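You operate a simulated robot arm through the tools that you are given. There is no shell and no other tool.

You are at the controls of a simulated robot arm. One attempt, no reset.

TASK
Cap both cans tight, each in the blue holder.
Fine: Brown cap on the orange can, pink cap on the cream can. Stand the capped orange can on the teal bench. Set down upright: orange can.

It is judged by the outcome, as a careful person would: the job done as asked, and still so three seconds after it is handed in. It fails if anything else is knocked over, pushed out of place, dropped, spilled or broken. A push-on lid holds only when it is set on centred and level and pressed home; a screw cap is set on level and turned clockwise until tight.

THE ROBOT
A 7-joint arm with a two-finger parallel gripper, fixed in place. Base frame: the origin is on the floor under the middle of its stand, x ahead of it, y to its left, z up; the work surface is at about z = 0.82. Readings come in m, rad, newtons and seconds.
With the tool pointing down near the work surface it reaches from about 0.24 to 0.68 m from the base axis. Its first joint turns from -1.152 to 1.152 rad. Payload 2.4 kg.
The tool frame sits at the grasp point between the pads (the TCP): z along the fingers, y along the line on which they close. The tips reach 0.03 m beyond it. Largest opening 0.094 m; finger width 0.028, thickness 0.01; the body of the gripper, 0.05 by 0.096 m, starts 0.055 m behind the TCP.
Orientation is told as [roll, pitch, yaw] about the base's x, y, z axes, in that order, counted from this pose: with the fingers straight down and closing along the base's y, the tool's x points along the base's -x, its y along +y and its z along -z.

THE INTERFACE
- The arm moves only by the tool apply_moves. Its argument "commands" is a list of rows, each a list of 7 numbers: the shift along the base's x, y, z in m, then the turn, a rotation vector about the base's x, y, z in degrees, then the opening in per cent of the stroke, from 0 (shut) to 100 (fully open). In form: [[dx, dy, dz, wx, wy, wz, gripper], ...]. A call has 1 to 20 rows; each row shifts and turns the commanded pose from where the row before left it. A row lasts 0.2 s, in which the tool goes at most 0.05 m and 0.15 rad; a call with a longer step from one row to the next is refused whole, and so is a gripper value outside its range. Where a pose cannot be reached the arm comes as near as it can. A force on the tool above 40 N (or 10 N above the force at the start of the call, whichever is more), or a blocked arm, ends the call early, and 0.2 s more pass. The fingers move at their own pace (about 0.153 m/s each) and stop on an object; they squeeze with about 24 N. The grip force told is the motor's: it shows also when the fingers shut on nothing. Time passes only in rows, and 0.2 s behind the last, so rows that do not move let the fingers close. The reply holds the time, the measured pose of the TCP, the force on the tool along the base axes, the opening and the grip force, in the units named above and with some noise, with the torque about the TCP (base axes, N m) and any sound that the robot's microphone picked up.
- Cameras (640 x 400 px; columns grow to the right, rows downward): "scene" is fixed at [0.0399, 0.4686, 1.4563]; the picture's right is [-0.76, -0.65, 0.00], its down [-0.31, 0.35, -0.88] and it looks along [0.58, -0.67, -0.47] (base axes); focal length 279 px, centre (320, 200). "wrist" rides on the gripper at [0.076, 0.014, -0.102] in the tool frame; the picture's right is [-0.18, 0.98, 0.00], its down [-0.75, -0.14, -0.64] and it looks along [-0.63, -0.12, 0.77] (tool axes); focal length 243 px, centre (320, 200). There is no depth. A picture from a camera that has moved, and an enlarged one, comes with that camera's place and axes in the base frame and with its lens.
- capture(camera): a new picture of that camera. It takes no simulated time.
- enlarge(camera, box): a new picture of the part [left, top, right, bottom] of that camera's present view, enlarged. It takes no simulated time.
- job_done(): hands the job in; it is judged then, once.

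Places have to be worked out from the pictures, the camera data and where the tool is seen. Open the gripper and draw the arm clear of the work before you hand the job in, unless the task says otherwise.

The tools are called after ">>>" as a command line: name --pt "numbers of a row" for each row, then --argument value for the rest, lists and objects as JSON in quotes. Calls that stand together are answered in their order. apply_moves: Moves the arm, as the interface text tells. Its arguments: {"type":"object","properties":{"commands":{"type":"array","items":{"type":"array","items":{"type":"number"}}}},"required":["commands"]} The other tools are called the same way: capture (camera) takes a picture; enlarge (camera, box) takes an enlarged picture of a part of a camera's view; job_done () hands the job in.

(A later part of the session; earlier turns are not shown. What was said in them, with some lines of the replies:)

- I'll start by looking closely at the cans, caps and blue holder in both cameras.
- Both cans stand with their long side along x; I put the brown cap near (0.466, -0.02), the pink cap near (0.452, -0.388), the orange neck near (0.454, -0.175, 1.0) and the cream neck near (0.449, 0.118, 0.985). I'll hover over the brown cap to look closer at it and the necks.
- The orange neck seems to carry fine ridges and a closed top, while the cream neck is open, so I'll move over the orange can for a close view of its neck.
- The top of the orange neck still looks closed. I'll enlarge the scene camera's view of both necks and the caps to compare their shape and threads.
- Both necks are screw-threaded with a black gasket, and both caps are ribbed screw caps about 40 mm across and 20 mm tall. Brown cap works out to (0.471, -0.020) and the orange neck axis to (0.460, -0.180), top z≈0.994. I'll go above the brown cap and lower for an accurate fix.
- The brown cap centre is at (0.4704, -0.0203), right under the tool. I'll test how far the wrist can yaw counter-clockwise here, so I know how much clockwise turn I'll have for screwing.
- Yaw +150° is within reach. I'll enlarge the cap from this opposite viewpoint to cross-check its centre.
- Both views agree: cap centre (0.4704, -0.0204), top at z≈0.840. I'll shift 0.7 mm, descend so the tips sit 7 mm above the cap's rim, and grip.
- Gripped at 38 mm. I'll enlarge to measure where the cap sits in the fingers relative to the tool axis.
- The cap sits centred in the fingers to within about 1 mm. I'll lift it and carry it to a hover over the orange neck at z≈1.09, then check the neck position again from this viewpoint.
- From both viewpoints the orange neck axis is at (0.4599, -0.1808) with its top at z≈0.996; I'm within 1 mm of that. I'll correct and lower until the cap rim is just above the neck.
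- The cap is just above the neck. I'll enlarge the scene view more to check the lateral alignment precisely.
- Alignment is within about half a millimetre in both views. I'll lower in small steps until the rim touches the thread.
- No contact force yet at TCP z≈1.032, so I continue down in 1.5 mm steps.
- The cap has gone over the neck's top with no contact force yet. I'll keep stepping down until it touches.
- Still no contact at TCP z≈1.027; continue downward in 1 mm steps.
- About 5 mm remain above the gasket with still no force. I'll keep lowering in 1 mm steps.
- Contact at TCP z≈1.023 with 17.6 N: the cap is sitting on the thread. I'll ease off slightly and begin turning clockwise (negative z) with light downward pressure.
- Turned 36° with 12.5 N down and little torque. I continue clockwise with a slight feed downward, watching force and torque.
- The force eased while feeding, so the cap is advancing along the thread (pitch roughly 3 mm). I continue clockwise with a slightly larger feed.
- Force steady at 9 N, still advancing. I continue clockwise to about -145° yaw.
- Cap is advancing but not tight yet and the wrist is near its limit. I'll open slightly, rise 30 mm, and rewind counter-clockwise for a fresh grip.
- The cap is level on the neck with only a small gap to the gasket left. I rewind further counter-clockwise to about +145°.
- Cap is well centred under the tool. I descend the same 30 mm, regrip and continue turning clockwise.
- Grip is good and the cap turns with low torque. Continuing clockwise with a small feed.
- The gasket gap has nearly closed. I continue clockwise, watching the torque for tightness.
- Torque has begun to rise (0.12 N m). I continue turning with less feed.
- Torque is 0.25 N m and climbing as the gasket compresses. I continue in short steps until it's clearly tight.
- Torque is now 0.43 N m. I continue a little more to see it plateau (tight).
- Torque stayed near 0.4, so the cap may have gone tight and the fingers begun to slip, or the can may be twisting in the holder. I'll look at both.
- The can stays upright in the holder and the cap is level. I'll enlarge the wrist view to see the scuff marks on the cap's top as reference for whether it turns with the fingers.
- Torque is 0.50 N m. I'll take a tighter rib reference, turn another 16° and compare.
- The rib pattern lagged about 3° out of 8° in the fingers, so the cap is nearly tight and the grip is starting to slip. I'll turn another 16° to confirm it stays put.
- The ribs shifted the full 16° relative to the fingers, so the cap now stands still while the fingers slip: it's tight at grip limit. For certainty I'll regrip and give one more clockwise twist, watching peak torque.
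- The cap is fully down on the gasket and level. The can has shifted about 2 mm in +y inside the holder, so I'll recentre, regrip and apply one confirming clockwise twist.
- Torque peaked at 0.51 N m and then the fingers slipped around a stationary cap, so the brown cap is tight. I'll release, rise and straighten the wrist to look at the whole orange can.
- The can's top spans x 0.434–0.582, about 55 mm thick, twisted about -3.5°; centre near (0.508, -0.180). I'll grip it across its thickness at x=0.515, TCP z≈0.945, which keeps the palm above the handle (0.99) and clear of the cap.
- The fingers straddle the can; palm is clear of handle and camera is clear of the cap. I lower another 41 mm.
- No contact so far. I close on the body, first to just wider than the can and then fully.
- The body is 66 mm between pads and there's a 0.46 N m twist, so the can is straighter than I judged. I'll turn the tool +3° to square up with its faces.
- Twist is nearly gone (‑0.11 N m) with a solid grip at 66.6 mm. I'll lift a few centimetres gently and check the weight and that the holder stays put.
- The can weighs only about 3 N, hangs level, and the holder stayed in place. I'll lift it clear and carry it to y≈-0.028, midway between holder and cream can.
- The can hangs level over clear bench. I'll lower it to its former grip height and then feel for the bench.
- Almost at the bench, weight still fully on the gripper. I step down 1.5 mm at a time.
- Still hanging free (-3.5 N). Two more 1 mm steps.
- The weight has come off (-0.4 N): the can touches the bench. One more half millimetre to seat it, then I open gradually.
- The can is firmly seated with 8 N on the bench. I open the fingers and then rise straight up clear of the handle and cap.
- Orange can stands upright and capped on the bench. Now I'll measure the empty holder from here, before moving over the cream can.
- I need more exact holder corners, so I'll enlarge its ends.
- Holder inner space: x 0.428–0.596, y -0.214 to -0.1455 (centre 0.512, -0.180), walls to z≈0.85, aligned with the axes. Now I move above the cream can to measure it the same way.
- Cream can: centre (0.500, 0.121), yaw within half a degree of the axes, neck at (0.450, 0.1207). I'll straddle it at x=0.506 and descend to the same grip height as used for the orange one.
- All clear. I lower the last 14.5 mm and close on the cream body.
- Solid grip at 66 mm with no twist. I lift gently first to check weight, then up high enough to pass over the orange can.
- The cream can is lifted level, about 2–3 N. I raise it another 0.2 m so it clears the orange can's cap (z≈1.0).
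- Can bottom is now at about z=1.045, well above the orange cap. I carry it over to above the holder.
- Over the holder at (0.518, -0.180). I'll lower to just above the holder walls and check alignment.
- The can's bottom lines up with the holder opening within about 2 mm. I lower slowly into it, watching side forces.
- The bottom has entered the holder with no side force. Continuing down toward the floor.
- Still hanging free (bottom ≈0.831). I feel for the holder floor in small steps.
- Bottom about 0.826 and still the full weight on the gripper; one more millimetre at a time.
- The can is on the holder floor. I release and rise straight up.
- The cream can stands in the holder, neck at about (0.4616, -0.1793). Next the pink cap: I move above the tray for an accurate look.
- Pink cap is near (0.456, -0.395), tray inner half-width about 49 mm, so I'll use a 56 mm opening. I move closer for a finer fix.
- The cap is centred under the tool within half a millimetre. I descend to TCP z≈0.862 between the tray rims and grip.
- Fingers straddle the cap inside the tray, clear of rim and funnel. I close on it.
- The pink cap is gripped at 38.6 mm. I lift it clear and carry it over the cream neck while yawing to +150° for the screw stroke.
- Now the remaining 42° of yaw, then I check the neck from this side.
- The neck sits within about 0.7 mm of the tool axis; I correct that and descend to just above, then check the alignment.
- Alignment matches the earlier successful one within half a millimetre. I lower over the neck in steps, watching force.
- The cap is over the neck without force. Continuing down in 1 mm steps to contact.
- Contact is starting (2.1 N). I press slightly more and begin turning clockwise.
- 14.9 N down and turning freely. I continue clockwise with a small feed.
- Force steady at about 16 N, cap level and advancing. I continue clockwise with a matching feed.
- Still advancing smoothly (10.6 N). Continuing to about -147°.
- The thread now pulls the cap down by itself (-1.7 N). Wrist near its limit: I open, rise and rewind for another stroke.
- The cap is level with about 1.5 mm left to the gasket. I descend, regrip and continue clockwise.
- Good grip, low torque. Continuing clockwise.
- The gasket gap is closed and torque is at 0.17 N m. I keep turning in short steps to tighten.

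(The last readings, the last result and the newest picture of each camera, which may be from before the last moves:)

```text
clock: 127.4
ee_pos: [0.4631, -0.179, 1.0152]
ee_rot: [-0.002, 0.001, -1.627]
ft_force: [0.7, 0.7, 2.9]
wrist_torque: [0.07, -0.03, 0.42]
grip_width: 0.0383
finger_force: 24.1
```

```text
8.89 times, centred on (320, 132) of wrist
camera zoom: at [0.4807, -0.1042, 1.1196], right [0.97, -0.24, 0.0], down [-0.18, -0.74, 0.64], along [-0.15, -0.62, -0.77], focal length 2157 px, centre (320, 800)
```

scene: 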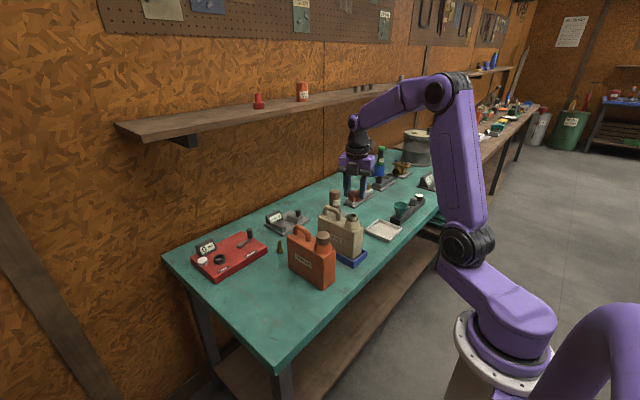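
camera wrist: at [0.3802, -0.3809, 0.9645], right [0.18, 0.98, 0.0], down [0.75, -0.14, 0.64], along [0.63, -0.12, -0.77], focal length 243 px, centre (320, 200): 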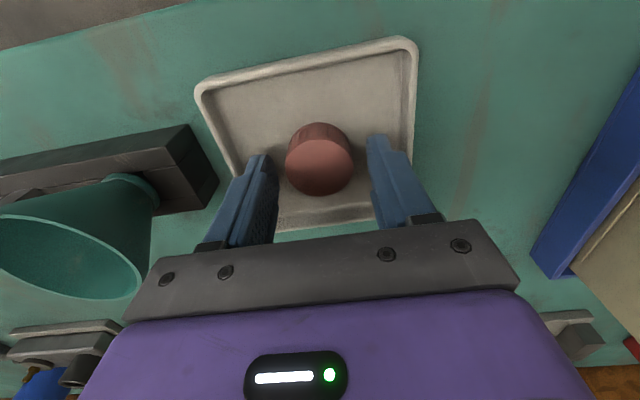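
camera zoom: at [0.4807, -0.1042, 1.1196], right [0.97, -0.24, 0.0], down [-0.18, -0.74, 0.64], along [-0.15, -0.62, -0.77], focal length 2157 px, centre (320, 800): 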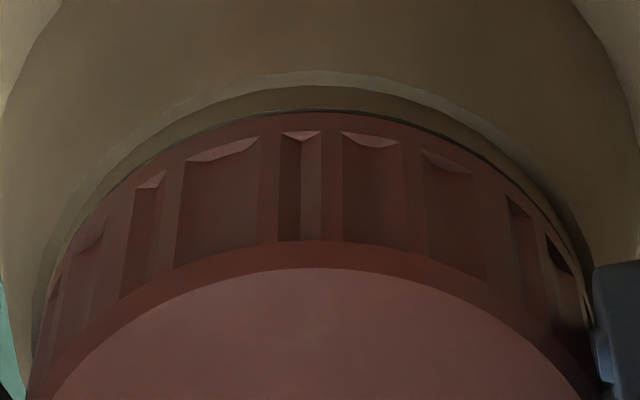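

Torque 0.42 N m; the cap mostly still follows the fingers. A few more steps until it stops.

>>> apply_moves --pt "0 0 -5e-05 0 0 -6 0" --pt "0 0 -5e-05 0 0 -6 0"

>>> enlarge --camera "wrist" --box '[284, 110, 356, 155]'

>>> apply_moves --pt "0 0 -5e-05 0 0 -6 0" --pt "0 0 -5e-05 0 0 -6 0"

>>> enlarge --camera "wrist" --box '[284, 110, 356, 155]'

```text
clock: 128.0
ee_pos: [0.4613, -0.1795, 1.0168]
ee_rot: [0.001, 0.0, -1.836]
ft_force: [-0.6, 1.8, 1.2]
wrist_torque: [0.07, 0.02, 0.53]
grip_width: 0.0381
finger_force: 24.2
```

```text
8.89 times, centred on (320, 132) of wrist
camera zoom: at [0.4958, -0.1098, 1.1194], right [0.9, -0.44, 0.0], down [-0.33, -0.69, 0.64], along [-0.28, -0.58, -0.77], focal length 2157 px, centre (320, 800)
```

zoom: 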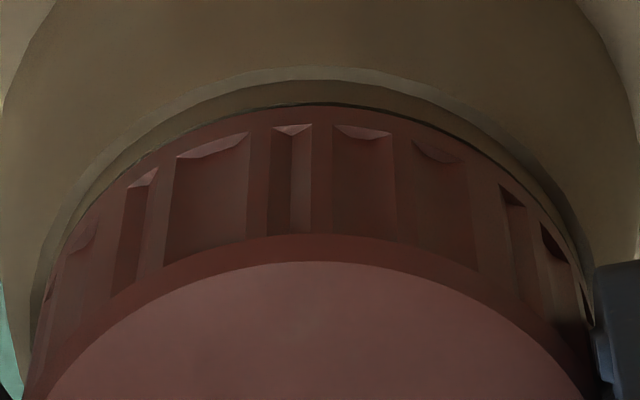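

```text
clock: 128.6
ee_pos: [0.4614, -0.1796, 1.0158]
ee_rot: [-0.003, 0.0, -2.046]
ft_force: [-5.5, -1.2, 3.7]
wrist_torque: [-0.01, 0.13, 0.57]
grip_width: 0.0384
finger_force: 23.6
```

```text
8.89 times, centred on (320, 132) of wrist
camera zoom: at [0.5093, -0.1186, 1.1192], right [0.79, -0.61, 0.0], down [-0.47, -0.61, 0.64], along [-0.39, -0.51, -0.77], focal length 2157 px, centre (320, 800)
```

zoom: 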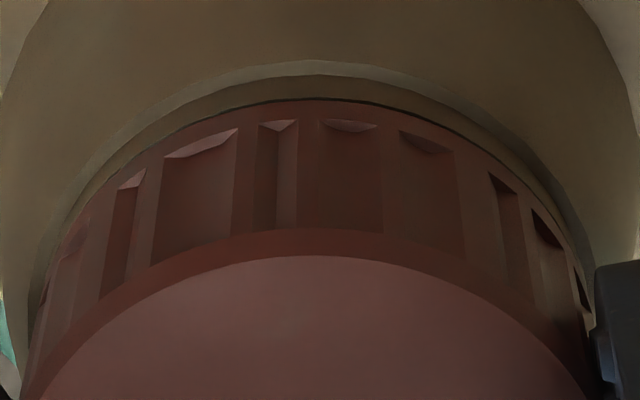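

Torque is up to 0.57 N m and still moving slightly. I continue 12° at a time until it fully slips.

>>> apply_moves --pt "0 0 0 0 0 -6 0" --pt "0 0 0 0 0 -6 0"

>>> enlarge --camera "wrist" --box '[284, 110, 356, 155]'

>>> apply_moves --pt "0 0 0 0 0 -6 0" --pt "0 0 0 0 0 -6 0"

>>> enlarge --camera "wrist" --box '[284, 110, 356, 155]'

>>> enlarge --camera "scene" --box '[270, 190, 420, 290]'

```text
clock: 129.2
ee_pos: [0.4617, -0.1787, 1.0159]
ee_rot: [0.0, 0.001, -2.255]
ft_force: [-2.6, 1.7, 0.4]
wrist_torque: [0.05, 0.13, 0.43]
grip_width: 0.0387
finger_force: 23.8
```

```text
8.89 times, centred on (320, 132) of wrist
camera zoom: at [0.5216, -0.1294, 1.1191], right [0.64, -0.76, 0.0], down [-0.59, -0.49, 0.64], along [-0.49, -0.41, -0.77], focal length 2157 px, centre (320, 800)
```

zoom: 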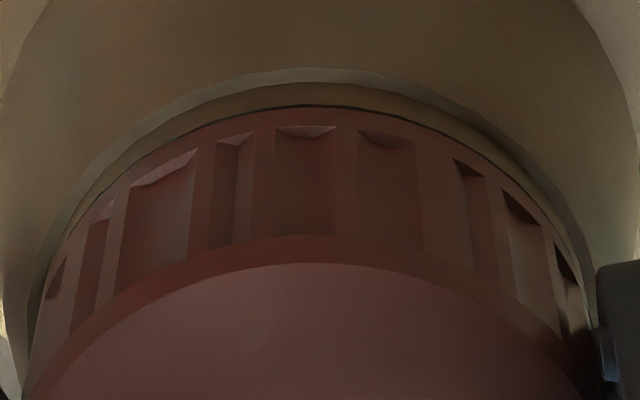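

```text
clock: 129.8
ee_pos: [0.4612, -0.1778, 1.0161]
ee_rot: [0.001, 0.001, -2.465]
ft_force: [-2.7, 1.2, 0.3]
wrist_torque: [0.02, 0.06, 0.4]
grip_width: 0.0383
finger_force: 23.9
```

```text
8.89 times, centred on (320, 132) of wrist
camera zoom: at [0.5306, -0.1426, 1.1192], right [0.47, -0.88, 0.0], down [-0.68, -0.36, 0.64], along [-0.57, -0.3, -0.77], focal length 2157 px, centre (320, 800)
```

zoom: 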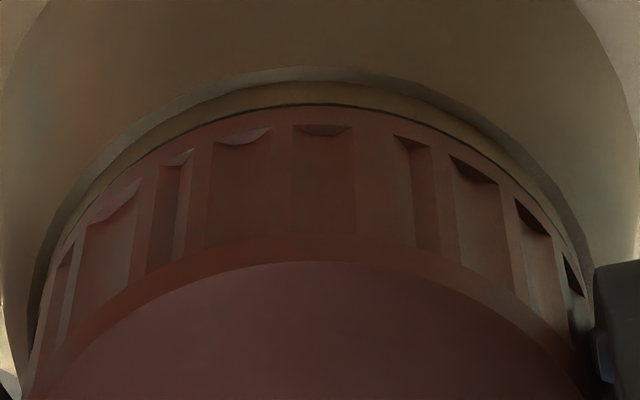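

```text
4.00 times, centred on (345, 240) of scene
camera zoom: at [0.0398, 0.4686, 1.4563], right [-0.76, -0.65, 0.0], down [-0.31, 0.35, -0.88], along [0.58, -0.67, -0.47], focal length 1117 px, centre (220, 40)
```

zoom: 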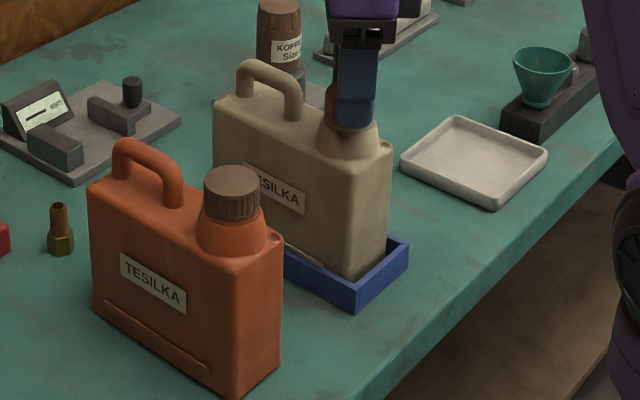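

The last 12° slipped fully around a stationary cap (peak 0.57 N m). As with the brown one, I'll regrip and give one confirming twist.

>>> apply_moves --pt "0 0 0 0 0 0 52" --pt "0 0 0 0 0 0 52" --pt "0 0 0.01 0 0 0 52" --pt "0 0 0.02 0 0 0 52" --pt "0 0 0 0 0 8.5 52" --pt "0 0 0 0 0 8.5 52" --pt "0 0 0 0 0 8.5 52" --pt "0 0 0 0 0 8.5 52" --pt "0 0 0 0 0 8.5 52" --pt "0 0 0 0 0 8.5 52" --pt "0 0 0 0 0 8.5 52" --pt "0 0 0 0 0 8.5 52" --pt "0 0 0 0 0 8.5 52" --pt "0 0 0 0 0 8.5 52" --pt "0 0 0 0 0 8.5 52" --pt "0 0 0 0 0 8.5 52" --pt "0 0 0 0 0 8.5 52" --pt "0 0 0 0 0 8.5 52" --pt "0 0 0 0 0 8.5 52" --pt "0 0 0 0 0 8.5 52"

>>> enlarge --camera "wrist" --box '[250, 80, 390, 180]'

>>> enlarge --camera "scene" --box '[330, 200, 370, 230]'

```text
clock: 134.0
ee_pos: [0.4604, -0.1785, 1.0449]
ee_rot: [0.001, 0.001, -0.085]
ft_force: [-0.3, -1.4, 0.2]
wrist_torque: [0.01, 0.02, -0.03]
grip_width: 0.0487
finger_force: 0.1
```

```text
4.00 times, centred on (320, 130) of wrist
camera zoom: at [0.3873, -0.1586, 1.1493], right [0.27, 0.96, 0.0], down [0.74, -0.21, 0.64], along [0.62, -0.17, -0.77], focal length 970 px, centre (320, 480)
```

zoom: 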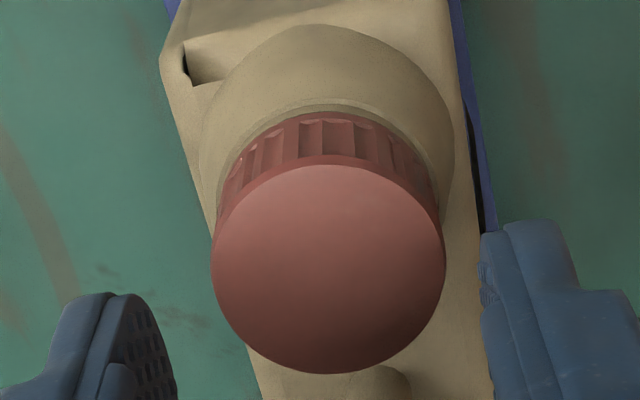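

```text
13.33 times, centred on (350, 215) of scene
camera zoom: at [0.0399, 0.4686, 1.4563], right [-0.76, -0.65, 0.0], down [-0.31, 0.35, -0.88], along [0.58, -0.67, -0.47], focal length 3722 px, centre (-80, 0)
```

zoom: 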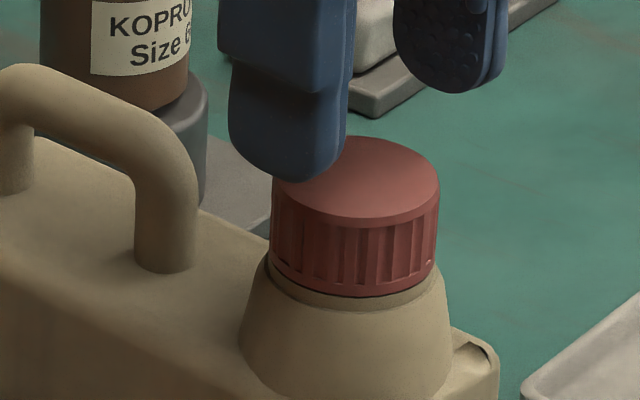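

Seated level on the gasket. I recentre (about 2 mm), lower, regrip and twist.

>>> apply_moves --pt "0.0019 0.0012 0 0 0 0 52" --pt "0 0 -0.02 0 0 0 52" --pt "0 0 -0.0103 0 0 0 52" --pt "0 0 0 0 0 0 0" --pt "0 0 0 0 0 0 0" --pt "0 0 0 0 0 0 0"

>>> enlarge --camera "wrist" --box '[284, 110, 356, 155]'

>>> apply_moves --pt "0 0 0 0 0 -6 0" --pt "0 0 0 0 0 -6 0"

>>> apply_moves --pt "0 0 0 0 0 -6 0" --pt "0 0 0 0 0 -6 0"

>>> enlarge --camera "wrist" --box '[284, 110, 356, 155]'

>>> apply_moves --pt "0 0 0 0 0 -6 0" --pt "0 0 0 0 0 -6 0"

>>> enlarge --camera "wrist" --box '[284, 110, 356, 155]'

```text
clock: 135.4
ee_pos: [0.4637, -0.1776, 1.0161]
ee_rot: [0.001, -0.001, -0.088]
ft_force: [-2.5, 3.3, 9.4]
wrist_torque: [0.12, 0.11, 0.02]
grip_width: 0.0383
finger_force: 23.8
```

```text
8.89 times, centred on (320, 132) of wrist
camera zoom: at [0.3897, -0.1575, 1.1189], right [0.27, 0.96, 0.0], down [0.74, -0.21, 0.64], along [0.62, -0.17, -0.77], focal length 2157 px, centre (320, 800)
```

zoom: 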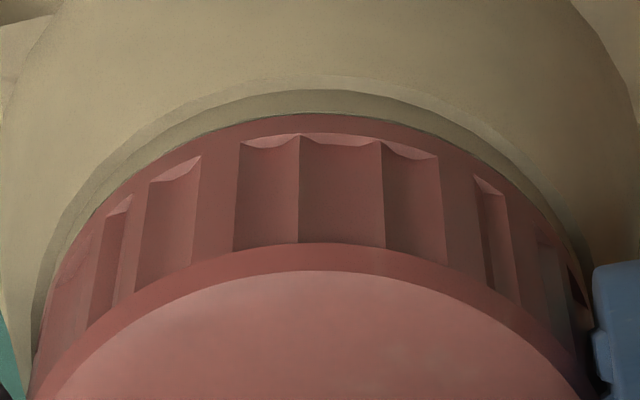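

```text
clock: 136.0
ee_pos: [0.463, -0.1773, 1.0153]
ee_rot: [0.001, -0.003, -0.299]
ft_force: [-0.3, 1.4, -0.5]
wrist_torque: [0.02, -0.03, 0.43]
grip_width: 0.0383
finger_force: 24.0
```

```text
clock: 136.6
ee_pos: [0.4627, -0.179, 1.0153]
ee_rot: [0.0, 0.0, -0.51]
ft_force: [-0.4, 0.7, -2.4]
wrist_torque: [0.03, 0.0, 0.46]
grip_width: 0.0382
finger_force: 24.0
```

```text
8.89 times, centred on (320, 132) of wrist
camera zoom: at [0.4046, -0.129, 1.1188], right [0.64, 0.77, 0.0], down [0.59, -0.49, 0.64], along [0.49, -0.41, -0.77], focal length 2157 px, centre (320, 800)
```

zoom: 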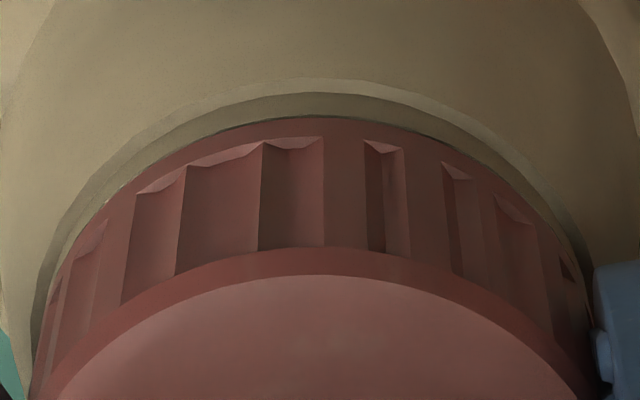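

```text
clock: 137.2
ee_pos: [0.465, -0.1786, 1.0142]
ee_rot: [0.0, -0.001, -0.721]
ft_force: [-0.1, 0.1, -1.4]
wrist_torque: [-0.07, -0.01, 0.39]
grip_width: 0.0387
finger_force: 23.9
```

```text
8.89 times, centred on (320, 132) of wrist
camera zoom: at [0.4162, -0.1177, 1.119], right [0.79, 0.62, 0.0], down [0.47, -0.6, 0.64], along [0.4, -0.51, -0.77], focal length 2157 px, centre (320, 800)
```

zoom: 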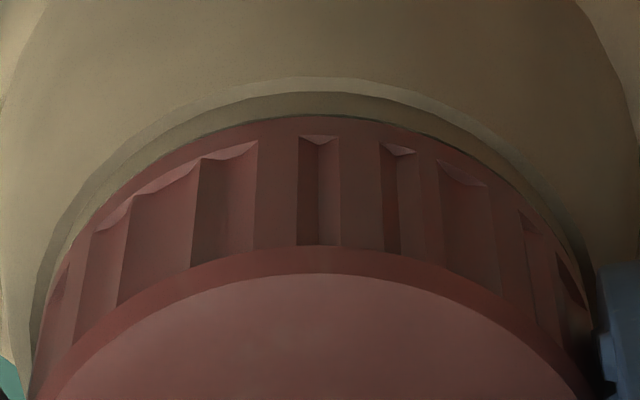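

The fingers slip around the stationary pink cap at about 0.45 N m: tight. I release, rise clear and straighten the wrist for a final inspection.

>>> apply_moves --pt "0 0 0 0 0 0 52" --pt "0 0 0 0 0 0 52" --pt "0 0 0.01 0 0 0 52" --pt "0 0 0.03 0 0 0 52" --pt "0 0 0.045 0 0 8 80" --pt "0 0 0.045 0 0 8 100" --pt "-0.01 0.02 0.045 0 0 8 100" --pt "-0.015 0.025 0.045 0 0 8 100" --pt "-0.015 0.03 0.045 0 0 8 100" --pt "-0.015 0.03 0.01 0 0 1.3 100" --pt "0 0 0 0 0 0 100"

>>> capture --camera "scene"

>>> capture --camera "wrist"

>>> enlarge --camera "scene" --box '[270, 190, 420, 300]'

>>> enlarge --camera "scene" --box '[335, 205, 375, 235]'

>>> enlarge --camera "scene" --box '[300, 225, 340, 255]'

```text
refused: row 7 steps farther than a row can; nothing moved
```

```text
taken
```

scene: 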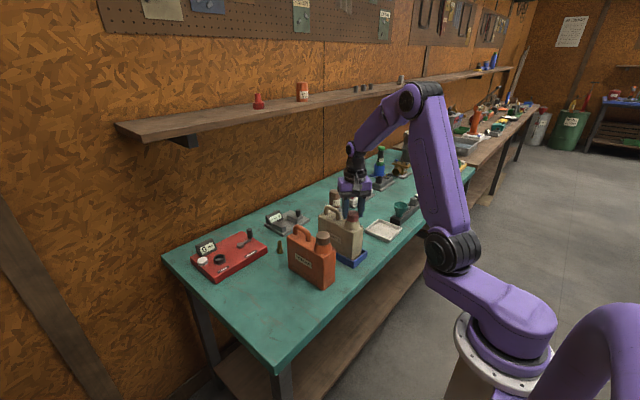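

```text
taken
camera wrist: at [0.4162, -0.1177, 1.119], right [0.79, 0.62, 0.0], down [0.47, -0.6, 0.64], along [0.4, -0.51, -0.77], focal length 243 px, centre (320, 200)
```

wrist: 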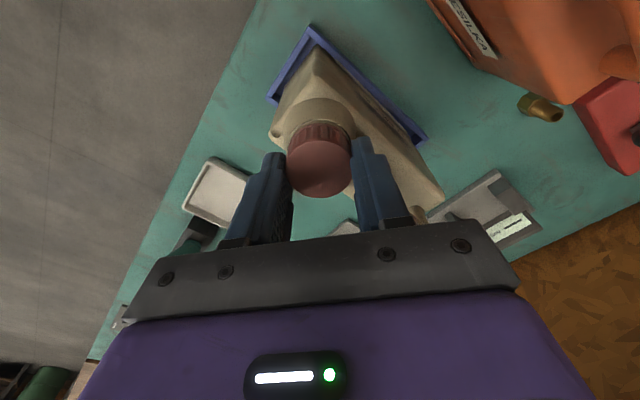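

```text
3.64 times, centred on (345, 245) of scene
camera zoom: at [0.0399, 0.4686, 1.4563], right [-0.76, -0.65, 0.0], down [-0.31, 0.35, -0.88], along [0.58, -0.67, -0.47], focal length 1015 px, centre (229, 36)
```

zoom: 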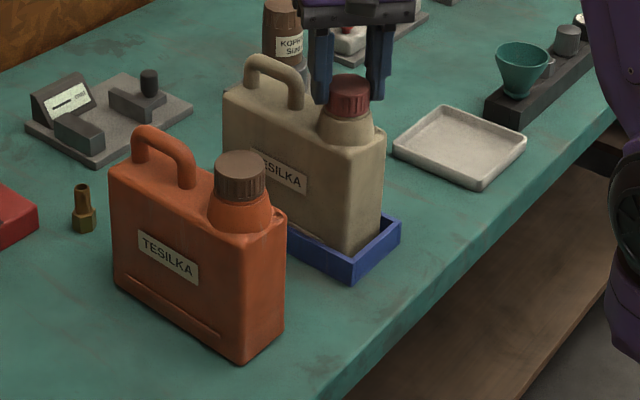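

```text
13.33 times, centred on (355, 220) of scene
camera zoom: at [0.0399, 0.4686, 1.4563], right [-0.76, -0.65, 0.0], down [-0.31, 0.35, -0.88], along [0.58, -0.67, -0.47], focal length 3722 px, centre (-147, -67)
```

zoom: 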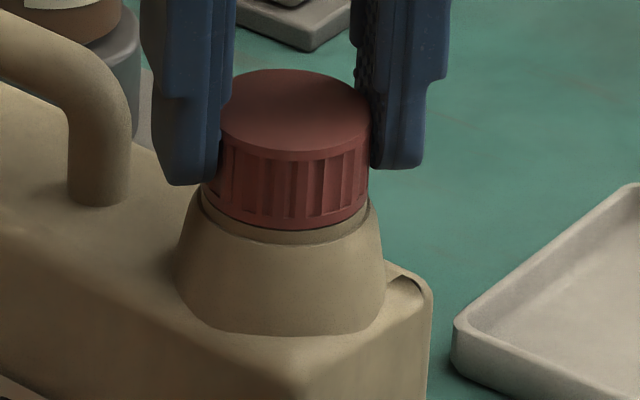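

```text
13.33 times, centred on (320, 240) of scene
camera zoom: at [0.0399, 0.4686, 1.4563], right [-0.76, -0.65, 0.0], down [-0.31, 0.35, -0.88], along [0.58, -0.67, -0.47], focal length 3722 px, centre (320, -333)
```

zoom: 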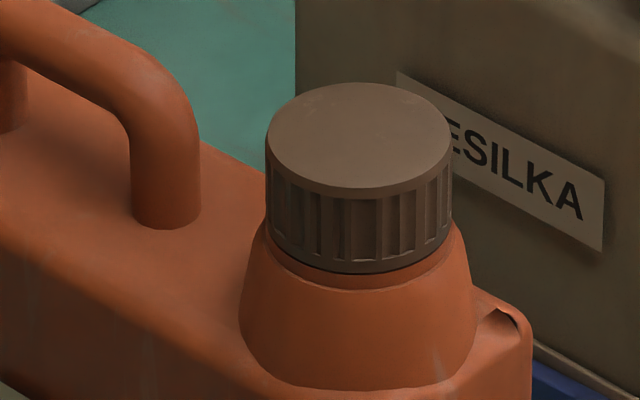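

The move was refused as one row was too long, so nothing moved. Both caps look seated; I'll zoom in on each cap's lower edge to compare the gasket gap before withdrawing.

>>> enlarge --camera "scene" --box '[314, 238, 332, 248]'

>>> enlarge --camera "scene" --box '[344, 228, 362, 238]'

```text
16.00 times, centred on (323, 243) of scene
camera zoom: at [0.0399, 0.4686, 1.4563], right [-0.76, -0.65, 0.0], down [-0.31, 0.35, -0.88], along [0.58, -0.67, -0.47], focal length 4466 px, centre (272, -488)
```

zoom: 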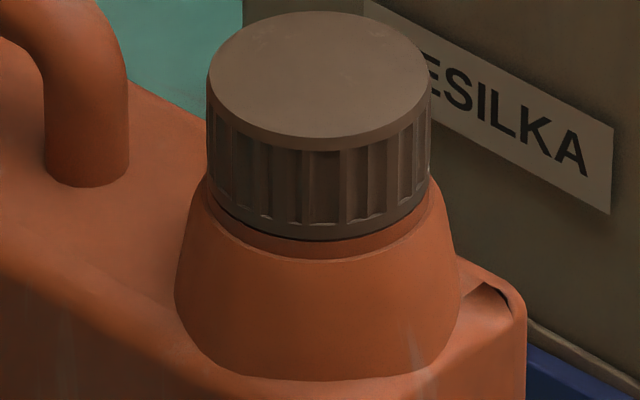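

```text
16.00 times, centred on (353, 233) of scene
camera zoom: at [0.0399, 0.4686, 1.4563], right [-0.76, -0.65, 0.0], down [-0.31, 0.35, -0.88], along [0.58, -0.67, -0.47], focal length 4466 px, centre (-208, -328)
```

zoom: 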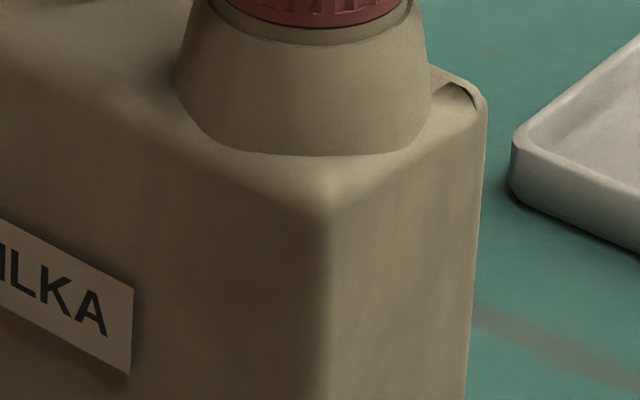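

>>> enlarge --camera "scene" --box '[344, 218, 362, 228]'

>>> enlarge --camera "scene" --box '[313, 236, 331, 246]'

```text
16.00 times, centred on (353, 223) of scene
camera zoom: at [0.0399, 0.4686, 1.4563], right [-0.76, -0.65, 0.0], down [-0.31, 0.35, -0.88], along [0.58, -0.67, -0.47], focal length 4466 px, centre (-208, -168)
```

zoom: 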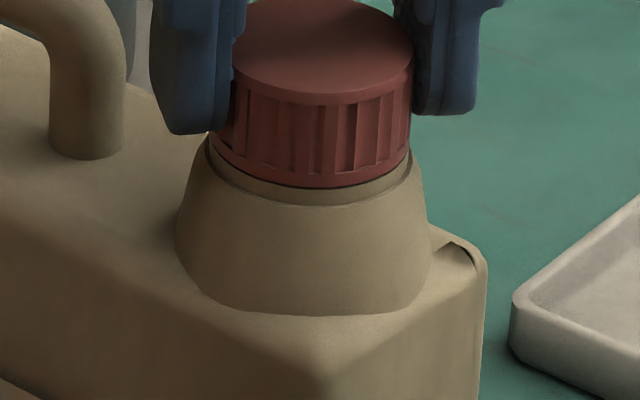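

```text
16.00 times, centred on (322, 241) of scene
camera zoom: at [0.0399, 0.4686, 1.4563], right [-0.76, -0.65, 0.0], down [-0.31, 0.35, -0.88], along [0.58, -0.67, -0.47], focal length 4466 px, centre (288, -456)
```

zoom: 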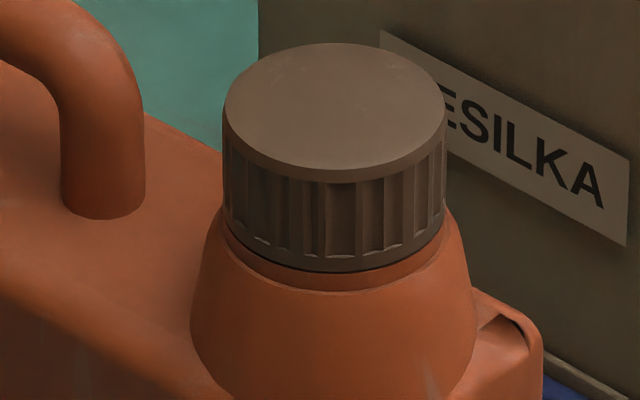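

Both caps show the same seating: scaled gap between cap edge and flange is equal on the two cans. I now release and withdraw straight up with shorter rows.

>>> apply_moves --pt "0 0 0 0 0 0 52" --pt "0 0 0 0 0 0 52" --pt "0 0 0.01 0 0 0 52" --pt "0 0 0.03 0 0 0 52" --pt "0 0 0.045 0 0 8 80" --pt "0 0 0.045 0 0 8 100" --pt "0 0 0.045 0 0 8 100" --pt "-0.01 0.01 0.04 0 0 8 100" --pt "-0.015 0.03 0.03 0 0 8 100" --pt "-0.015 0.03 0.02 0 0 1.3 100" --pt "-0.015 0.03 0 0 0 0 100" --pt "0 0 0 0 0 0 100"

>>> capture --camera "scene"

>>> capture --camera "wrist"

>>> enlarge --camera "scene" --box '[270, 190, 420, 300]'

>>> enlarge --camera "scene" --box '[344, 214, 362, 224]'

```text
clock: 139.8
ee_pos: [0.4092, -0.0769, 1.2793]
ee_rot: [-0.002, 0.0, 0.004]
ft_force: [-0.3, -0.2, 0.4]
wrist_torque: [0.01, 0.0, 0.0]
grip_width: 0.0939
finger_force: 0.1
```

```text
taken
```

scene: 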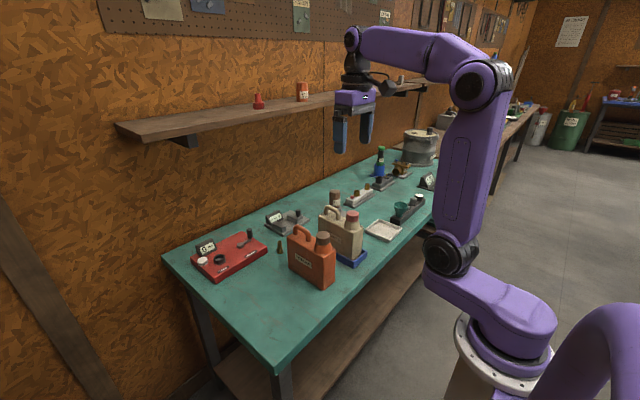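

```text
taken
camera wrist: at [0.3328, -0.0632, 1.3832], right [0.18, 0.98, 0.0], down [0.75, -0.14, 0.64], along [0.63, -0.12, -0.77], focal length 243 px, centre (320, 200)
```

wrist: 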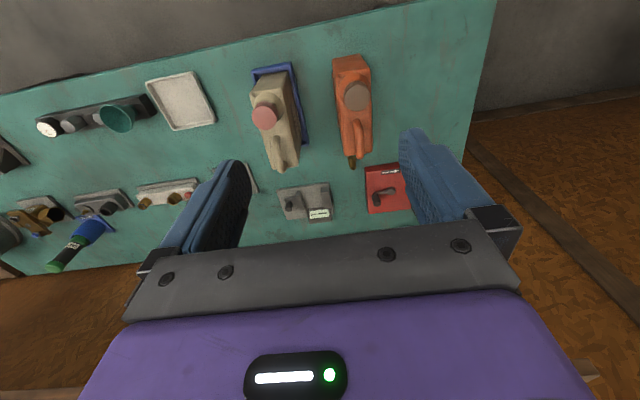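

```text
3.64 times, centred on (345, 245) of scene
camera zoom: at [0.0399, 0.4686, 1.4563], right [-0.76, -0.65, 0.0], down [-0.31, 0.35, -0.88], along [0.58, -0.67, -0.47], focal length 1015 px, centre (229, 36)
```

zoom: 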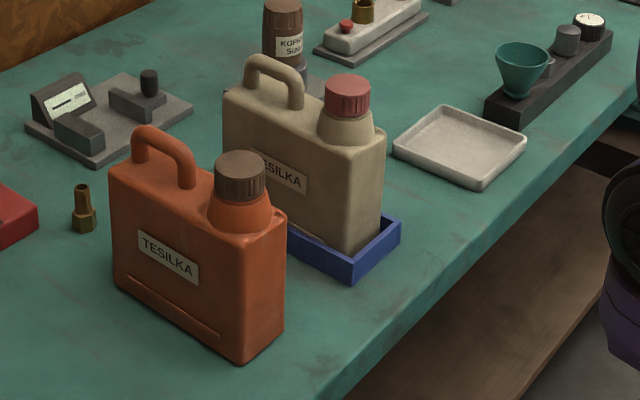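

```text
16.00 times, centred on (353, 219) of scene
camera zoom: at [0.0399, 0.4686, 1.4563], right [-0.76, -0.65, 0.0], down [-0.31, 0.35, -0.88], along [0.58, -0.67, -0.47], focal length 4466 px, centre (-208, -104)
```

zoom: 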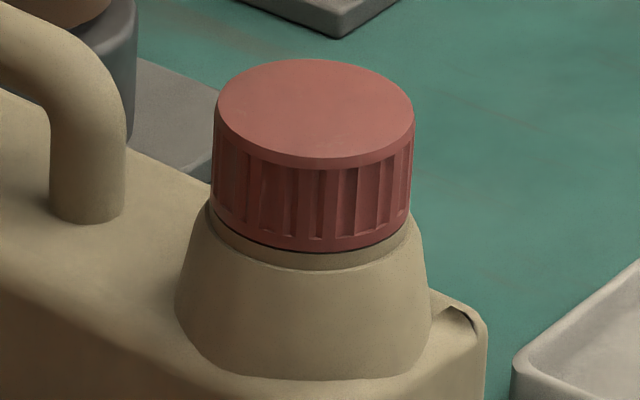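

Both cans are capped level and tight: brown on orange, pink on cream. The orange can stands upright on the teal bench, the cream can is in the blue holder, nothing else has moved, and the arm is clear with its gripper open. I hand the job in.

>>> job_done

```text
The job is handed in.
```

I capped both cans and handed the job in; the result hasn't come back yet.

- **Orange can:** I screwed the brown cap on while the can was in the blue holder, then stood the can upright on the teal bench.
- **Cream can:** I moved it into the blue holder and screwed the pink cap on there. It is still in the holder.

I turned each cap clockwise until it stopped moving and the fingers slipped around it. The highest torque I read was about 0.5 N m on the brown cap and 0.57 N m on the pink one. That is as much as the gripper could apply, so "tight" here means tight to its limit. In the pictures both caps sit level on their gaskets with about the same gap.

In the final pictures nothing else was knocked over or out of place. The gripper is open and the arm is clear of the bench.
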